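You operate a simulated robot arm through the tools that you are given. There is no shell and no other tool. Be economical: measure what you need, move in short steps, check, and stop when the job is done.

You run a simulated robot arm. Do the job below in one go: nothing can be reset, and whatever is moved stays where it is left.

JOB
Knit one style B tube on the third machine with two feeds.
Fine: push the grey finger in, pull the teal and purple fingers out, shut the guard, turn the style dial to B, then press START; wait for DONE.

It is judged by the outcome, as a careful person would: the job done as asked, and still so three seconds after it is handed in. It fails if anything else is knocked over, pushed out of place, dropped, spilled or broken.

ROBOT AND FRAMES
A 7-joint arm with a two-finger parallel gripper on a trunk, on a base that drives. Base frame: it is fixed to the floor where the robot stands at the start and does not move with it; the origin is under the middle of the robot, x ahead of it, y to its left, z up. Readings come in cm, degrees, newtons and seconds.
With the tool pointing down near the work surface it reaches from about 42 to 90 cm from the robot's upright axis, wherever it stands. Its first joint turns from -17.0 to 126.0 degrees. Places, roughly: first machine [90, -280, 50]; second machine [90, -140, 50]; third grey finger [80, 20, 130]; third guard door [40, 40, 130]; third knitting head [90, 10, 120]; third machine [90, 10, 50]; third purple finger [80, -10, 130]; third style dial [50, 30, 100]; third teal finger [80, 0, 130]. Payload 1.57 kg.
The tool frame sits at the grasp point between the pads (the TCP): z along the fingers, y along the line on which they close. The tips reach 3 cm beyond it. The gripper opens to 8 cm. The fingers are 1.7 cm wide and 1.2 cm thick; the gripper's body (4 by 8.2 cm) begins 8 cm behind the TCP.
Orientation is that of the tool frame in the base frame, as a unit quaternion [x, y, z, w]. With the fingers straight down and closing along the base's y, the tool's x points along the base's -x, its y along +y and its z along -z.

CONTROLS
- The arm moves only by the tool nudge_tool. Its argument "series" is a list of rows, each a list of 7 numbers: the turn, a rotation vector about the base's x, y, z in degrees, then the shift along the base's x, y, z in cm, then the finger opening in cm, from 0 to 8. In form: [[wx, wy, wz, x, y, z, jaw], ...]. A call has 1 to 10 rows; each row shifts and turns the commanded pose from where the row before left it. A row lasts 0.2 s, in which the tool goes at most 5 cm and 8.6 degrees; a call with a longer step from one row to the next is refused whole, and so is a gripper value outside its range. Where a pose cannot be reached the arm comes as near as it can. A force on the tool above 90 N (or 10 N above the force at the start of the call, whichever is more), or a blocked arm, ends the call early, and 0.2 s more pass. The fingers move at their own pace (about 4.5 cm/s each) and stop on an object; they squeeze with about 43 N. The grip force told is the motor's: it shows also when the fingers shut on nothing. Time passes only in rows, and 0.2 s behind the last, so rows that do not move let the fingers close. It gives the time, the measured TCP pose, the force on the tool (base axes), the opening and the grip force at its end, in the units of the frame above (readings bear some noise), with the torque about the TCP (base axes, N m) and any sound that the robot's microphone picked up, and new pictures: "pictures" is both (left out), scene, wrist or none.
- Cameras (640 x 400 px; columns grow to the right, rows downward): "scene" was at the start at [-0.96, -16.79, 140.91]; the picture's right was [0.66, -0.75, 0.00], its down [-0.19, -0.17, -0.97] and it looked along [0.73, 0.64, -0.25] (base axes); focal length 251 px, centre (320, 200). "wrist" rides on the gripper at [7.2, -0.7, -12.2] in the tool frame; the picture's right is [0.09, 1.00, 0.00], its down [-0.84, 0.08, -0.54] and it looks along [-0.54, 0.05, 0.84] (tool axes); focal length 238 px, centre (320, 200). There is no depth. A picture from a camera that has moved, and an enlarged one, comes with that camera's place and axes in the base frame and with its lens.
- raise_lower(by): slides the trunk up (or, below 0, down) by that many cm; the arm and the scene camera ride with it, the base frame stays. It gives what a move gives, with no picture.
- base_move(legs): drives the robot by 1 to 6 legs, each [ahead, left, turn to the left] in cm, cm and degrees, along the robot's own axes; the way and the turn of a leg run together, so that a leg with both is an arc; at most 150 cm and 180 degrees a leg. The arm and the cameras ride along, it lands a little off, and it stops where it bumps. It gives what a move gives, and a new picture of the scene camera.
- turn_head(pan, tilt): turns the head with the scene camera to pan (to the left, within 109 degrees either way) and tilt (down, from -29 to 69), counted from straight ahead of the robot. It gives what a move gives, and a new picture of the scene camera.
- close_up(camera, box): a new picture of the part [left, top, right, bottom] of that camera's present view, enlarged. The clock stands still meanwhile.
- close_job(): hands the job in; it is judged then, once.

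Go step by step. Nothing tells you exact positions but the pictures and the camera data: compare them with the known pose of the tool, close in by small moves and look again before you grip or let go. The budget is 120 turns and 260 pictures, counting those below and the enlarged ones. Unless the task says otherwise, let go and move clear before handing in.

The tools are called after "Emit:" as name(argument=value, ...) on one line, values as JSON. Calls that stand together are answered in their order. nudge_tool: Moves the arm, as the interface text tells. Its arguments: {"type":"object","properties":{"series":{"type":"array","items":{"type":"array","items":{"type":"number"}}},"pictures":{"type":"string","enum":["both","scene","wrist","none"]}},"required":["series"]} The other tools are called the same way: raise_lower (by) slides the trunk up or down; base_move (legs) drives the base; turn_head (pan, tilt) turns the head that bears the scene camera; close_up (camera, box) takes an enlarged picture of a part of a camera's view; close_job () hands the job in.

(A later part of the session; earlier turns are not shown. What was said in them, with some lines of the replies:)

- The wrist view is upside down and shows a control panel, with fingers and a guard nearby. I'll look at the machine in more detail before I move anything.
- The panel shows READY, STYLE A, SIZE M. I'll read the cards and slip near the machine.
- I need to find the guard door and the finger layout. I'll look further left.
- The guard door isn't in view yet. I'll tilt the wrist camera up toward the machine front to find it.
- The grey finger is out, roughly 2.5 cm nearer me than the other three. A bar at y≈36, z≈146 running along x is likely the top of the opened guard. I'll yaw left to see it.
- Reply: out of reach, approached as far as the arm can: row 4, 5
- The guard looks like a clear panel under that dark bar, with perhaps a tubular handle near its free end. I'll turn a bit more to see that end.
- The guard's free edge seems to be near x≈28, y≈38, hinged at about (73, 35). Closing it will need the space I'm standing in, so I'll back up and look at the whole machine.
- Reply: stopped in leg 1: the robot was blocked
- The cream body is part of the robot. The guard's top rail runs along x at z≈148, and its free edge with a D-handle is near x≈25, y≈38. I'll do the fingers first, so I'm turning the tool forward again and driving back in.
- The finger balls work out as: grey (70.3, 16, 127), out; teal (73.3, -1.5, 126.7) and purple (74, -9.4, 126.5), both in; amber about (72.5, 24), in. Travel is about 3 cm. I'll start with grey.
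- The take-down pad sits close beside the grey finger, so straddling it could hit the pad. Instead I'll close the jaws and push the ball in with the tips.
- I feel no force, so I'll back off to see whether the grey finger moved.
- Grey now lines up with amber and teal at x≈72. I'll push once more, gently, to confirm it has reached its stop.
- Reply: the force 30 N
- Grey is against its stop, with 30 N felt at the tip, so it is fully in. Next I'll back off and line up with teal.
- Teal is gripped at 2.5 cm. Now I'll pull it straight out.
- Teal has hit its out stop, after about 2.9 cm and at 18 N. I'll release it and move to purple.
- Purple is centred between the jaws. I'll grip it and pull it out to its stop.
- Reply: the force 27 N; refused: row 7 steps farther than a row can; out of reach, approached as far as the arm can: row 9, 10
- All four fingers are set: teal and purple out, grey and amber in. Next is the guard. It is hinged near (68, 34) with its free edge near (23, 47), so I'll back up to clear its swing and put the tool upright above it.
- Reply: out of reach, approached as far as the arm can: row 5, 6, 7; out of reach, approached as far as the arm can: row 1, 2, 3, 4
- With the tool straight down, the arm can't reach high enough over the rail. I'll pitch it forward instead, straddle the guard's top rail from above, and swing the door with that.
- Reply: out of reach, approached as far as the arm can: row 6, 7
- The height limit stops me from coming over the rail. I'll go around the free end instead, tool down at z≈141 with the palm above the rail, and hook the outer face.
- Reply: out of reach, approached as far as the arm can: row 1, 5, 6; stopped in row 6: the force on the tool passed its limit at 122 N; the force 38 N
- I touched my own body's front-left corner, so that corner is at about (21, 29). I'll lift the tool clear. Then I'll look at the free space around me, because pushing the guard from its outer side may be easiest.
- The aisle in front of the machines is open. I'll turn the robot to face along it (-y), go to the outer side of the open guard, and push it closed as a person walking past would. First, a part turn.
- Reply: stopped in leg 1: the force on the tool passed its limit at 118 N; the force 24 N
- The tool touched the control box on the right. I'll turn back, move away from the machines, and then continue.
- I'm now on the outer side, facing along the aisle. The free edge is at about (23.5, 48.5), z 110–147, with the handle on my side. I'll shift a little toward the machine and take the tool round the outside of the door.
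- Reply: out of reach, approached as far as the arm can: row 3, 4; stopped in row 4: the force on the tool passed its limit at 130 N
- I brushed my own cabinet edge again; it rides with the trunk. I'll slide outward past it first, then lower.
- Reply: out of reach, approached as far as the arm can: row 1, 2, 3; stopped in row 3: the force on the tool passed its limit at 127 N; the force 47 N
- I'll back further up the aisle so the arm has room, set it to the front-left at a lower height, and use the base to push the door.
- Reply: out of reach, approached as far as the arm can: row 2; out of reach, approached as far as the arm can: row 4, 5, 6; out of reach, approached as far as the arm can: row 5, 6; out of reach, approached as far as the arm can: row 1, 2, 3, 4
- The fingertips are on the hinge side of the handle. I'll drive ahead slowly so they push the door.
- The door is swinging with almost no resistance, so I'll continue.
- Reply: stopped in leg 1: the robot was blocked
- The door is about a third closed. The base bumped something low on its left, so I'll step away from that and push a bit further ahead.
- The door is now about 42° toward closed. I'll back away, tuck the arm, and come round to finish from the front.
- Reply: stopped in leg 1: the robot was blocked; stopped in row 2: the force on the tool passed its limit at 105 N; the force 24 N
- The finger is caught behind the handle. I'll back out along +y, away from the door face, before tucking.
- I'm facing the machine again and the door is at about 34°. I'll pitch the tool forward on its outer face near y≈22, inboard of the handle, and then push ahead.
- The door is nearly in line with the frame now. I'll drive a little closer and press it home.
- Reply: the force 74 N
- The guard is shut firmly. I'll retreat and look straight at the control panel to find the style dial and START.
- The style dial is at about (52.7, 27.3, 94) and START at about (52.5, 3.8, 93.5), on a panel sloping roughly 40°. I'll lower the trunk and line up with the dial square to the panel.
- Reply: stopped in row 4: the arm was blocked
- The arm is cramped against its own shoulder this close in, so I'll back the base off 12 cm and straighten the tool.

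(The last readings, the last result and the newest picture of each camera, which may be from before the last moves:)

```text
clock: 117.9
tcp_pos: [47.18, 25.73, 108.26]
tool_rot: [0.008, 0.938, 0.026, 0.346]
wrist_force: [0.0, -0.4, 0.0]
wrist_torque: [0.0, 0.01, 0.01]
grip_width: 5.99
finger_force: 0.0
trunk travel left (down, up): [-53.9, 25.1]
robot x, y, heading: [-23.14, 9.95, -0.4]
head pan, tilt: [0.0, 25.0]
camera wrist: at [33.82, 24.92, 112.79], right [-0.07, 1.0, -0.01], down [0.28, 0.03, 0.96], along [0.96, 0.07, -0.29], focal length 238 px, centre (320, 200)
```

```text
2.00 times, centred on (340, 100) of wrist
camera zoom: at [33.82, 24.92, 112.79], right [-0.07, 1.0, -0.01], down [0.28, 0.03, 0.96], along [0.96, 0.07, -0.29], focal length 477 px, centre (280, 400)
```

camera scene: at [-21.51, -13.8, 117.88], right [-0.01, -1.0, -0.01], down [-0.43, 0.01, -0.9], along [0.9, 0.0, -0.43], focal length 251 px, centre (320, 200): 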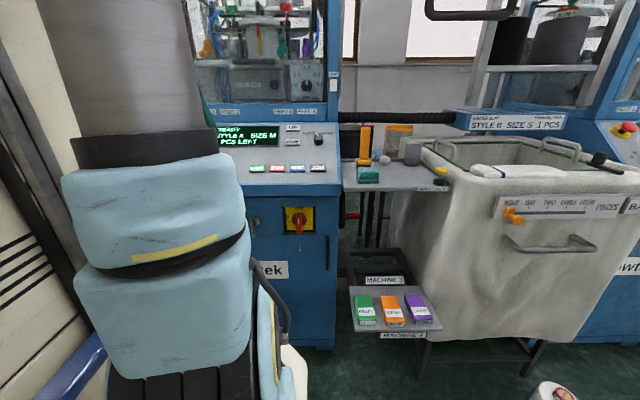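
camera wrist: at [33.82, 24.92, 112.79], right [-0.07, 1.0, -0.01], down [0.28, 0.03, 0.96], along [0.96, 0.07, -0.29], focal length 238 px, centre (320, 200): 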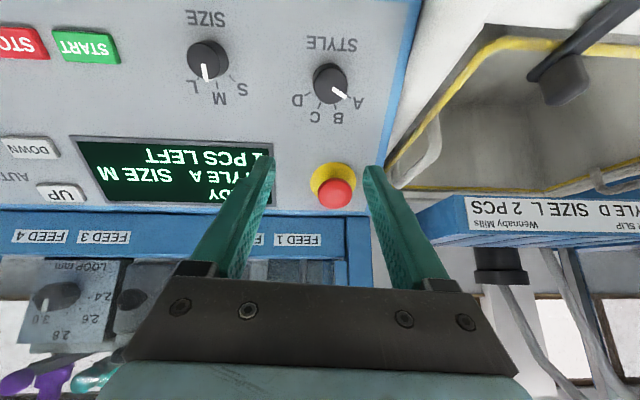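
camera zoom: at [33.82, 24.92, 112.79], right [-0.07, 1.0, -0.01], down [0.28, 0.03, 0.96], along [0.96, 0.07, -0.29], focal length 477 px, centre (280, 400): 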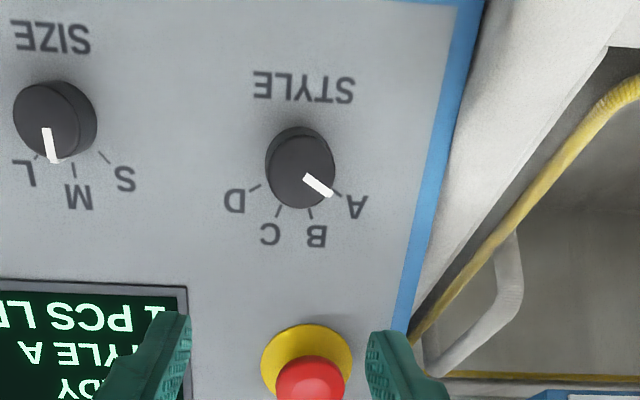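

The dial face is at about (52.4, 27.1, 95.5) and the panel slope matches the tool's pitch. I'll move to a standoff and check the alignment.

Emit:
nudge_tool(series=[[0, 0, 0, 0, 0.7, -3.5, 6], [0, 0, 0, 0.4, 0.7, -3.6, 6], [0, 0, 0, 0, 0, 0, 6]], pictures="wrist")

Emit:
close_up(camera="wrist", box=[220, 80, 420, 220])

```text
clock: 118.7
tcp_pos: [47.15, 28.24, 100.98]
tool_rot: [0.0, 0.938, 0.027, 0.344]
wrist_force: [0.7, 1.0, -0.8]
wrist_torque: [0.01, 0.0, -0.01]
grip_width: 5.99
finger_force: 0.0
trunk travel left (down, up): [-53.9, 25.1]
robot x, y, heading: [-23.36, 9.95, -0.4]
head pan, tilt: [0.0, 25.0]
camera wrist: at [33.85, 27.22, 105.52], right [-0.09, 1.0, -0.01], down [0.29, 0.03, 0.96], along [0.95, 0.08, -0.29], focal length 238 px, centre (320, 200)
```

wrist: 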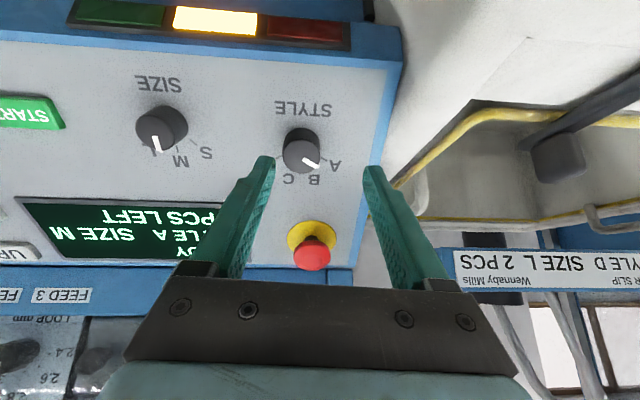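

```text
2.86 times, centred on (320, 150) of wrist
camera zoom: at [33.85, 27.22, 105.52], right [-0.09, 1.0, -0.01], down [0.29, 0.03, 0.96], along [0.95, 0.08, -0.29], focal length 681 px, centre (320, 343)
```

zoom: 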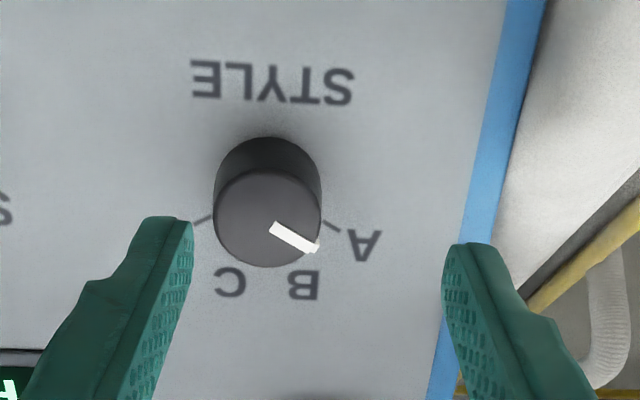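

Emit:
nudge_tool(series=[[0, 0, -4, 0, -1, 0, 6], [0, 0, 0, 1.5, 0, -1.5, 6], [0, 0, 0, 0, 0, 0, 6]], pictures="wrist")

Emit:
close_up(camera="wrist", box=[220, 80, 420, 220])

```text
clock: 119.5
tcp_pos: [48.06, 28.15, 99.84]
tool_rot: [0.028, 0.937, 0.016, 0.347]
wrist_force: [-0.6, -0.7, -0.3]
wrist_torque: [-0.01, 0.0, -0.01]
grip_width: 6.02
finger_force: 0.0
trunk travel left (down, up): [-53.9, 25.1]
robot x, y, heading: [-23.3, 9.74, -0.1]
head pan, tilt: [0.0, 25.0]
camera wrist: at [34.66, 27.99, 104.34], right [-0.03, 1.0, -0.01], down [0.28, 0.02, 0.96], along [0.96, 0.02, -0.28], focal length 238 px, centre (320, 200)
```

wrist: 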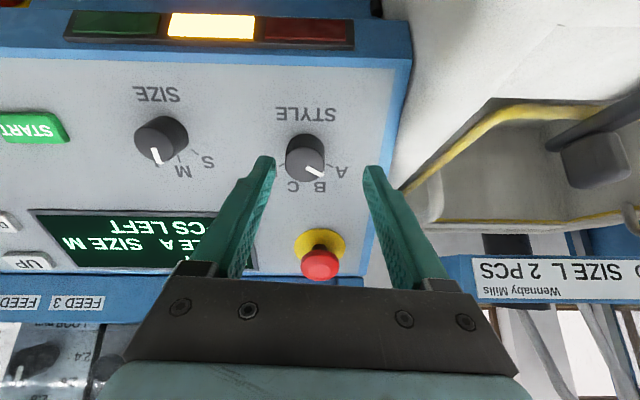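

```text
2.86 times, centred on (320, 150) of wrist
camera zoom: at [34.66, 27.99, 104.34], right [-0.03, 1.0, -0.01], down [0.28, 0.02, 0.96], along [0.96, 0.02, -0.28], focal length 681 px, centre (320, 343)
```

zoom: 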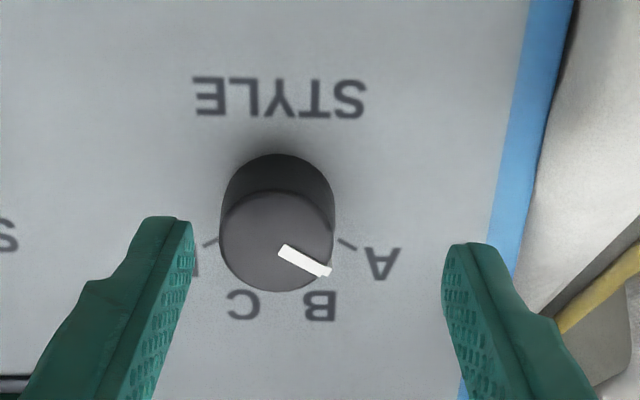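

Emit:
nudge_tool(series=[[0, 0, 0, 0, -1.1, 0, 6], [0, 0, 0, 1.5, 0, -1.4, 6], [0, 0, 0, 1.3, 0, -1.1, 6], [0, 0, 0, 0, 0, 0, 6]], pictures="wrist")

Emit:
close_up(camera="wrist", box=[220, 80, 420, 220])

```text
clock: 120.5
tcp_pos: [51.09, 27.15, 97.4]
tool_rot: [0.029, 0.937, 0.015, 0.348]
wrist_force: [0.1, 0.4, 0.0]
wrist_torque: [-0.02, 0.0, 0.0]
grip_width: 6.03
finger_force: 0.0
trunk travel left (down, up): [-53.9, 25.1]
robot x, y, heading: [-22.96, 9.68, -0.1]
head pan, tilt: [0.0, 25.0]
camera wrist: at [37.6, 26.84, 101.85], right [-0.03, 1.0, -0.01], down [0.28, 0.02, 0.96], along [0.96, 0.02, -0.28], focal length 238 px, centre (320, 200)
```

wrist: 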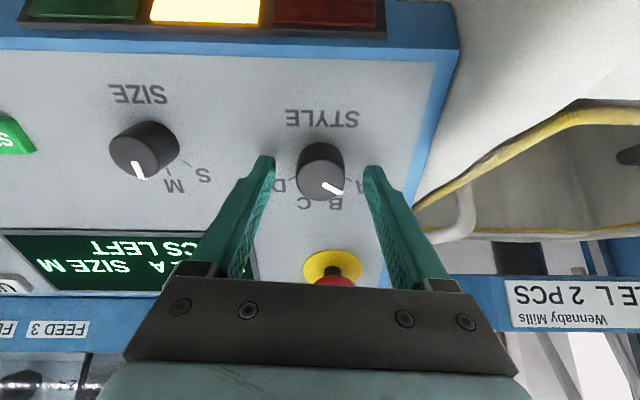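

```text
2.86 times, centred on (320, 150) of wrist
camera zoom: at [37.6, 26.84, 101.85], right [-0.03, 1.0, -0.01], down [0.28, 0.02, 0.96], along [0.96, 0.02, -0.28], focal length 681 px, centre (320, 343)
```

zoom: 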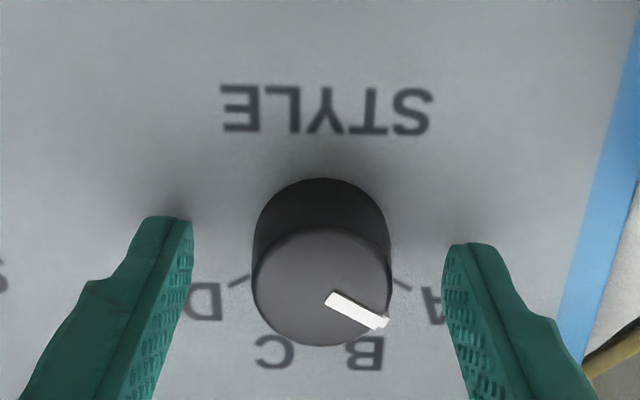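

Well centred. I'll advance slightly, grip the knob, and turn it clockwise one step.

Emit:
nudge_tool(series=[[0, 0, 0, 0.4, 0, -0.25, 6], [0, 0, 0, 0, 0, 0, 2.5], [0, 0, 0, 0, 0, 0, 2.5], [0, 0, 0, 0, 0, 0, 2.5]], pictures="wrist")

Emit:
close_up(camera="wrist", box=[220, 80, 420, 220])

```text
clock: 121.5
tcp_pos: [51.5, 27.09, 97.14]
tool_rot: [0.029, 0.937, 0.015, 0.347]
wrist_force: [2.5, 3.0, -1.2]
wrist_torque: [0.24, -0.14, 0.16]
grip_width: 3.27
finger_force: 25.0
trunk travel left (down, up): [-53.9, 25.1]
robot x, y, heading: [-23.12, 10.03, -0.3]
head pan, tilt: [0.0, 25.0]
camera wrist: at [38.0, 26.86, 101.58], right [-0.03, 1.0, -0.01], down [0.28, 0.02, 0.96], along [0.96, 0.02, -0.28], focal length 238 px, centre (320, 200)
```

wrist: 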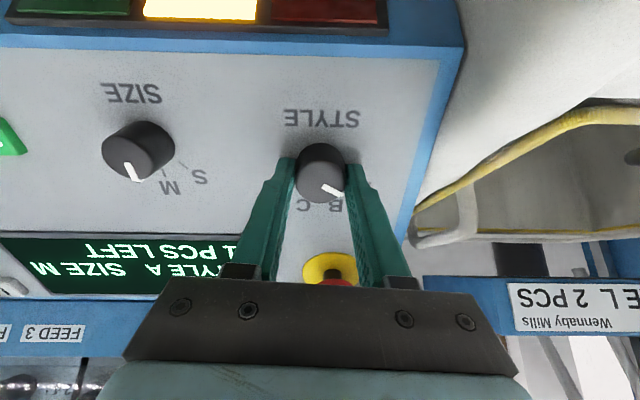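

```text
2.86 times, centred on (320, 150) of wrist
camera zoom: at [38.0, 26.86, 101.58], right [-0.03, 1.0, -0.01], down [0.28, 0.02, 0.96], along [0.96, 0.02, -0.28], focal length 681 px, centre (320, 343)
```

zoom: 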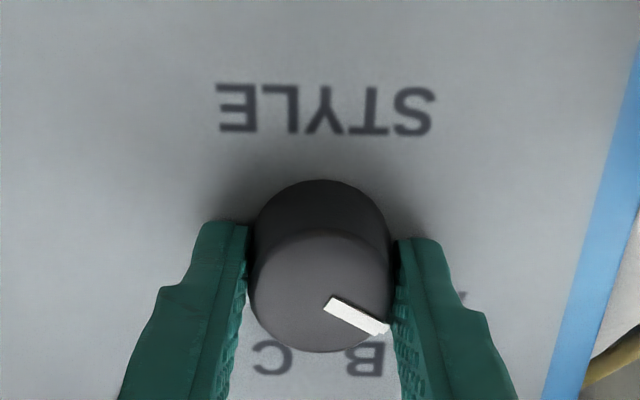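

Emit:
nudge_tool(series=[[5.2, 0, -6.08, 0, 0, 0, 2.5], [5.2, 0, -6.08, 0, 0, 0, 2.5], [5.2, 0, -6.08, 0, 0, 0, 2.5], [5.2, 0, -6.08, 0, 0, 0, 2.5], [5.2, 0, -6.08, 0, 0, 0, 2.5]], pictures="wrist")

Emit:
close_up(camera="wrist", box=[120, 80, 440, 280])

```text
clock: 122.7
tcp_pos: [51.37, 27.02, 97.02]
tool_rot: [0.35, 0.869, 0.132, 0.324]
wrist_force: [-3.9, 2.4, 0.0]
wrist_torque: [-0.64, -0.36, -0.43]
grip_width: 3.28
finger_force: 40.7
trunk travel left (down, up): [-53.9, 25.1]
robot x, y, heading: [-23.25, 9.96, -0.2]
head pan, tilt: [0.0, 25.0]
camera wrist: at [39.12, 31.55, 102.56], right [0.47, 0.78, 0.41], down [0.14, -0.53, 0.84], along [0.87, -0.34, -0.36], focal length 238 px, centre (320, 200)
```

wrist: 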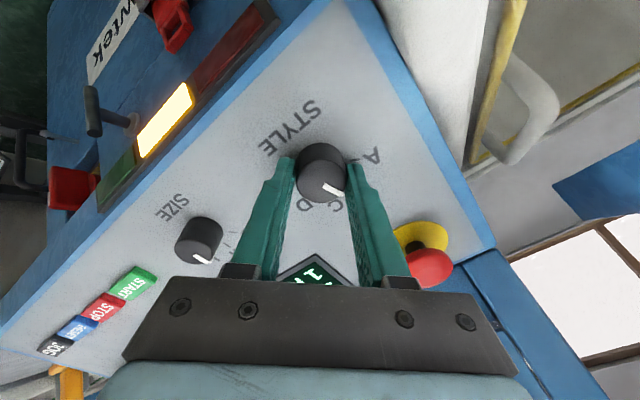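

```text
2.00 times, centred on (280, 180) of wrist
camera zoom: at [39.12, 31.55, 102.56], right [0.47, 0.78, 0.41], down [0.14, -0.53, 0.84], along [0.87, -0.34, -0.36], focal length 477 px, centre (400, 240)
```

zoom: 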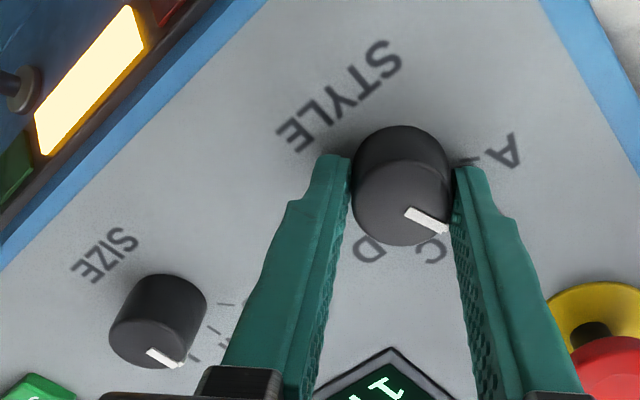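

Emit:
close_up(camera="scene", box=[190, 90, 350, 190])

```text
4.00 times, centred on (270, 140) of scene
camera zoom: at [-22.05, -13.19, 118.05], right [-0.01, -1.0, 0.0], down [-0.42, 0.0, -0.91], along [0.91, 0.0, -0.42], focal length 1002 px, centre (520, 440)
```

zoom: 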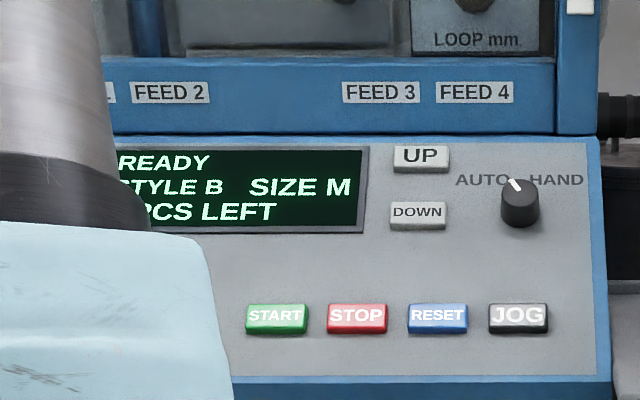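

The display now reads STYLE B. I'll release the dial, back off along the tool axis and unwind the turn.

Emit:
nudge_tool(series=[[0, 0, 0, 0, 0, 0, 5], [0, 0, 0, 0, 0, 0, 5], [0, 0, 0, -2, 0, 2.3, 5], [0, 0, 0, -2.5, 0, 3, 5], [-5.2, 0, 6.08, -1, -1, 2, 4], [-5.2, 0, 6.08, 0, -3, 0, 2], [-5.2, 0, 6.08, 0, -3, 0, 0], [-5.2, 0, 6.08, 0, -4, 0, 0], [-5.2, 0, 6.08, 0, -4, 0, 0], [0, 0, 0, 0, -4, 0, 0]], pictures="wrist")

Emit:
close_up(camera="wrist", box=[160, 0, 480, 200])

```text
clock: 124.9
tcp_pos: [45.87, 8.06, 104.5]
tool_rot: [0.029, 0.937, 0.014, 0.348]
wrist_force: [0.8, 0.9, -0.2]
wrist_torque: [-0.03, -0.01, -0.02]
grip_width: 0.0
finger_force: 21.4
trunk travel left (down, up): [-53.9, 25.1]
robot x, y, heading: [-23.21, 9.72, -0.4]
head pan, tilt: [0.0, 25.0]
camera wrist: at [32.52, 7.84, 108.93], right [-0.03, 1.0, -0.01], down [0.28, 0.02, 0.96], along [0.96, 0.02, -0.28], focal length 238 px, centre (320, 200)
```

wrist: 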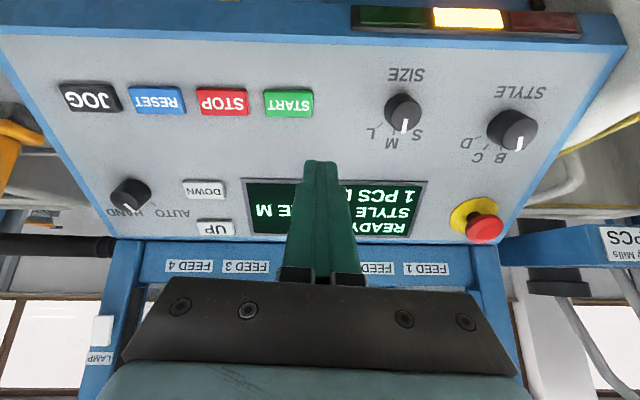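

```text
2.00 times, centred on (320, 100) of wrist
camera zoom: at [32.52, 7.84, 108.93], right [-0.03, 1.0, -0.01], down [0.28, 0.02, 0.96], along [0.96, 0.02, -0.28], focal length 477 px, centre (320, 400)
```

zoom: 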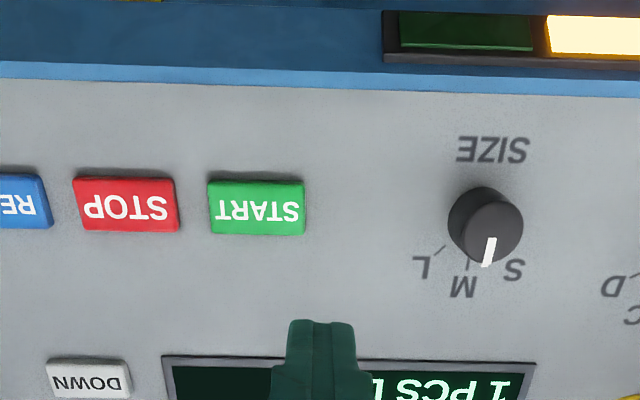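

Emit:
nudge_tool(series=[[0, 0, 0, 1, -1.5, -3, 0], [0, 0, 0, 1.1, -1.5, -3.1, 0], [0, 0, 0, 0, 0, 0, 0]], pictures="wrist")

Emit:
close_up(camera="wrist", box=[220, 80, 420, 220])

```text
clock: 125.7
tcp_pos: [48.03, 5.1, 98.15]
tool_rot: [0.029, 0.937, 0.015, 0.348]
wrist_force: [0.2, -0.4, 0.3]
wrist_torque: [0.0, -0.03, -0.03]
grip_width: 0.0
finger_force: 21.6
trunk travel left (down, up): [-53.9, 25.1]
robot x, y, heading: [-23.23, 9.74, -0.4]
head pan, tilt: [0.0, 25.0]
camera wrist: at [34.56, 4.83, 102.74], right [-0.03, 1.0, -0.01], down [0.28, 0.02, 0.96], along [0.96, 0.02, -0.28], focal length 238 px, centre (320, 200)
```

wrist: 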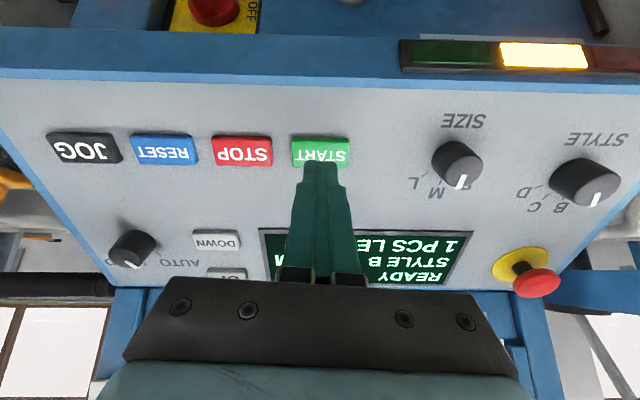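

```text
2.86 times, centred on (320, 150) of wrist
camera zoom: at [34.56, 4.83, 102.74], right [-0.03, 1.0, -0.01], down [0.28, 0.02, 0.96], along [0.96, 0.02, -0.28], focal length 681 px, centre (320, 343)
```

zoom: 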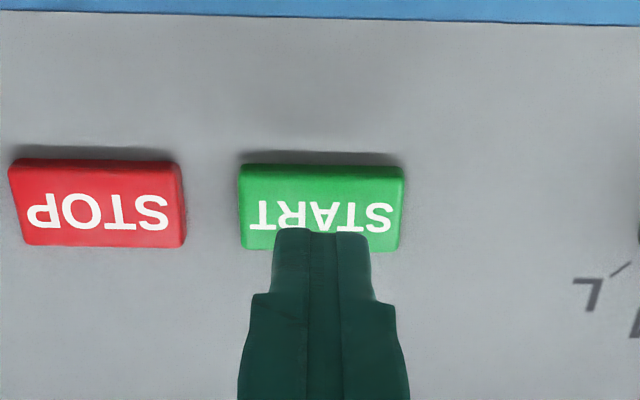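

Emit:
nudge_tool(series=[[0, 0, 0, 0.8, 0, -0.9, 0], [0, 0, 0, 0.7, 0, -0.85, 0], [0, 0, 0, 0.3, 0, -0.35, 0]], pictures="none")

Emit:
nudge_tool(series=[[0, 0, 0, 0.25, 0, -0.3, 0]], pictures="wrist")

```text
clock: 126.5
tcp_pos: [49.74, 5.03, 96.1]
tool_rot: [0.03, 0.937, 0.015, 0.348]
wrist_force: [-1.1, -0.7, 0.9]
wrist_torque: [0.02, 0.07, 0.0]
grip_width: 0.0
finger_force: 21.6
trunk travel left (down, up): [-53.9, 25.1]
robot x, y, heading: [-23.24, 9.82, -0.4]
head pan, tilt: [0.0, 25.0]
heard: click
```

```text
clock: 126.9
tcp_pos: [50.12, 4.89, 95.87]
tool_rot: [0.031, 0.937, 0.015, 0.348]
wrist_force: [-8.2, -1.0, 4.5]
wrist_torque: [-0.05, 0.2, -0.01]
grip_width: 0.0
finger_force: 21.5
trunk travel left (down, up): [-53.9, 25.1]
robot x, y, heading: [-23.19, 9.53, 0.1]
head pan, tilt: [0.0, 25.0]
camera wrist: at [36.58, 4.79, 100.43], right [-0.02, 1.0, -0.01], down [0.28, 0.02, 0.96], along [0.96, 0.02, -0.28], focal length 238 px, centre (320, 200)
```

wrist: 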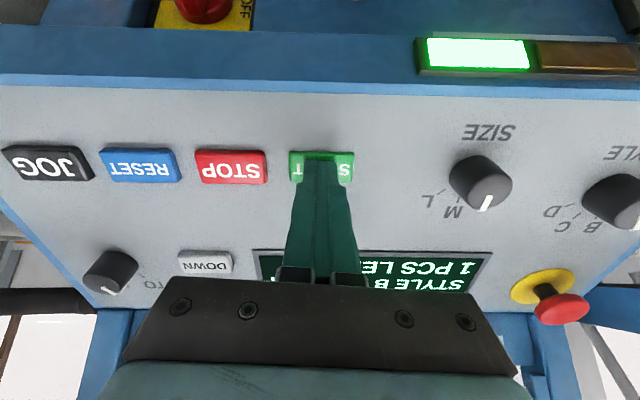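

It clicked and the green light is on. I'll back off and watch the display.

Emit:
nudge_tool(series=[[0, 0, 0, -2, 0, 2.4, 0], [0, 0, 0, -3, 0, 3.5, 0], [0, 0, 0, -3, 0, 3, 0], [0, 0, 0, -2, 0, 2, 0]], pictures="wrist")

Emit:
close_up(camera="scene", box=[190, 60, 350, 190])

```text
clock: 127.9
tcp_pos: [40.16, 4.97, 106.8]
tool_rot: [0.028, 0.937, 0.015, 0.347]
wrist_force: [0.4, 0.6, 0.3]
wrist_torque: [0.02, 0.04, 0.0]
grip_width: 0.0
finger_force: 20.8
trunk travel left (down, up): [-53.9, 25.1]
robot x, y, heading: [-23.37, 9.93, -0.5]
head pan, tilt: [0.0, 25.0]
camera wrist: at [26.76, 4.73, 111.29], right [-0.03, 1.0, -0.01], down [0.28, 0.02, 0.96], along [0.96, 0.02, -0.28], focal length 238 px, centre (320, 200)
```

wrist: 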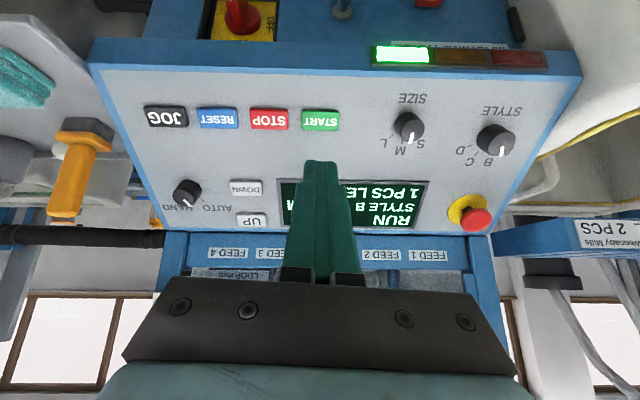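

```text
3.08 times, centred on (270, 125) of scene
camera zoom: at [-21.99, -13.21, 118.04], right [-0.01, -1.0, 0.0], down [-0.42, 0.0, -0.91], along [0.91, 0.0, -0.42], focal length 771 px, centre (474, 431)
```

zoom: 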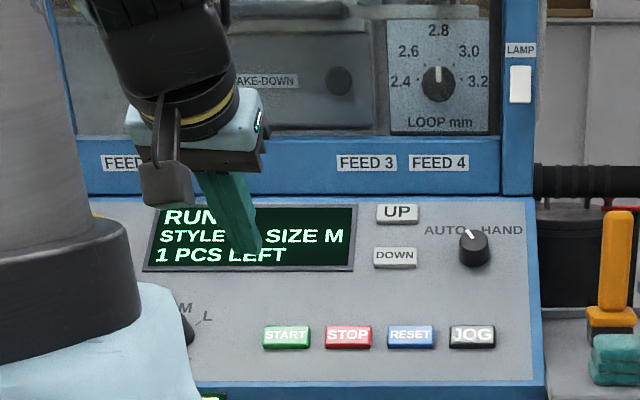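

The machine shows RUN. I'll wait.

Emit:
nudge_tool(series=[[0, 0, 0, 0, 0, 0, 0], [0, 0, 0, 0, 0, 0, 0], [0, 0, 0, 0, 0, 0, 0], [0, 0, 0, 0, 0, 0, 0], [0, 0, 0, 0, 0, 0, 0], [0, 0, 0, 0, 0, 0, 0], [0, 0, 0, 0, 0, 0, 0], [0, 0, 0, 0, 0, 0, 0], [0, 0, 0, 0, 0, 0, 0], [0, 0, 0, 0, 0, 0, 0]], pictures="none")

Emit:
nudge_tool(series=[[0, 0, 0, 0, 0, 0, 0], [0, 0, 0, 0, 0, 0, 0], [0, 0, 0, 0, 0, 0, 0], [0, 0, 0, 0, 0, 0, 0], [0, 0, 0, 0, 0, 0, 0], [0, 0, 0, 0, 0, 0, 0], [0, 0, 0, 0, 0, 0, 0], [0, 0, 0, 0, 0, 0, 0], [0, 0, 0, 0, 0, 0, 0], [0, 0, 0, 0, 0, 0, 0]], pictures="none")

Emit:
nudge_tool(series=[[0, 0, 0, 0, 0, 0, 0], [0, 0, 0, 0, 0, 0, 0], [0, 0, 0, 0, 0, 0, 0], [0, 0, 0, 0, 0, 0, 0], [0, 0, 0, 0, 0, 0, 0], [0, 0, 0, 0, 0, 0, 0], [0, 0, 0, 0, 0, 0, 0], [0, 0, 0, 0, 0, 0, 0], [0, 0, 0, 0, 0, 0, 0], [0, 0, 0, 0, 0, 0, 0]], pictures="scene")

Emit:
close_up(camera="wrist", box=[240, 40, 560, 240])

```text
clock: 130.1
tcp_pos: [40.14, 5.03, 106.81]
tool_rot: [0.03, 0.937, 0.015, 0.347]
wrist_force: [-0.2, -0.5, 1.3]
wrist_torque: [-0.01, -0.01, -0.02]
grip_width: 0.0
finger_force: 21.4
trunk travel left (down, up): [-53.9, 25.1]
robot x, y, heading: [-23.16, 10.0, -0.3]
head pan, tilt: [0.0, 25.0]
```

```text
clock: 132.3
tcp_pos: [40.09, 4.94, 106.81]
tool_rot: [0.03, 0.937, 0.015, 0.348]
wrist_force: [0.3, -0.7, -0.6]
wrist_torque: [0.0, 0.01, 0.0]
grip_width: 0.0
finger_force: 21.3
trunk travel left (down, up): [-53.9, 25.1]
robot x, y, heading: [-23.14, 9.69, -0.2]
head pan, tilt: [0.0, 25.0]
```

```text
clock: 134.5
tcp_pos: [40.03, 4.95, 106.88]
tool_rot: [0.03, 0.937, 0.015, 0.348]
wrist_force: [0.6, 0.6, -1.0]
wrist_torque: [0.03, -0.01, -0.04]
grip_width: 0.0
finger_force: 21.4
trunk travel left (down, up): [-53.9, 25.1]
robot x, y, heading: [-23.1, 9.57, -0.4]
head pan, tilt: [0.0, 25.0]
camera scene: at [-22.04, -13.2, 118.05], right [-0.01, -1.0, 0.0], down [-0.42, 0.0, -0.91], along [0.91, 0.0, -0.42], focal length 251 px, centre (320, 200)
```

scene: 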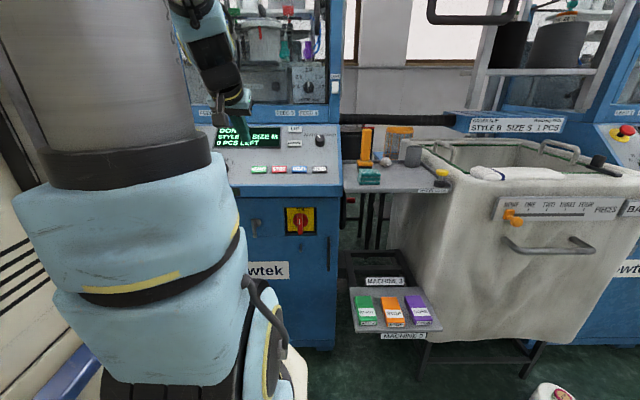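

```text
2.00 times, centred on (400, 140) of wrist
camera zoom: at [26.75, 4.73, 111.3], right [-0.03, 1.0, -0.01], down [0.28, 0.02, 0.96], along [0.96, 0.02, -0.28], focal length 477 px, centre (160, 320)
```

zoom: 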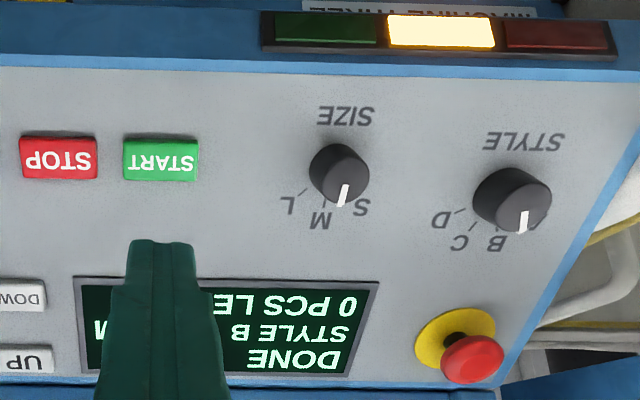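

The display shows DONE, STYLE B, 0 PCS LEFT. The tool is clear of the machine, so I'm handing in.

Emit:
close_job()

```text
The job is handed in.
```

The third machine knitted one style B tube: the display reads DONE, STYLE B, 0 PCS LEFT. It ran with grey pushed in, teal and purple pulled out, and the guard shut. Size stayed at M, as the dial was set.

While moving around, the tool pressed against the feed control box beside the machine once, at about 118 N. The base also bumped low obstacles twice. I saw nothing knocked over or moved in the pictures afterwards.
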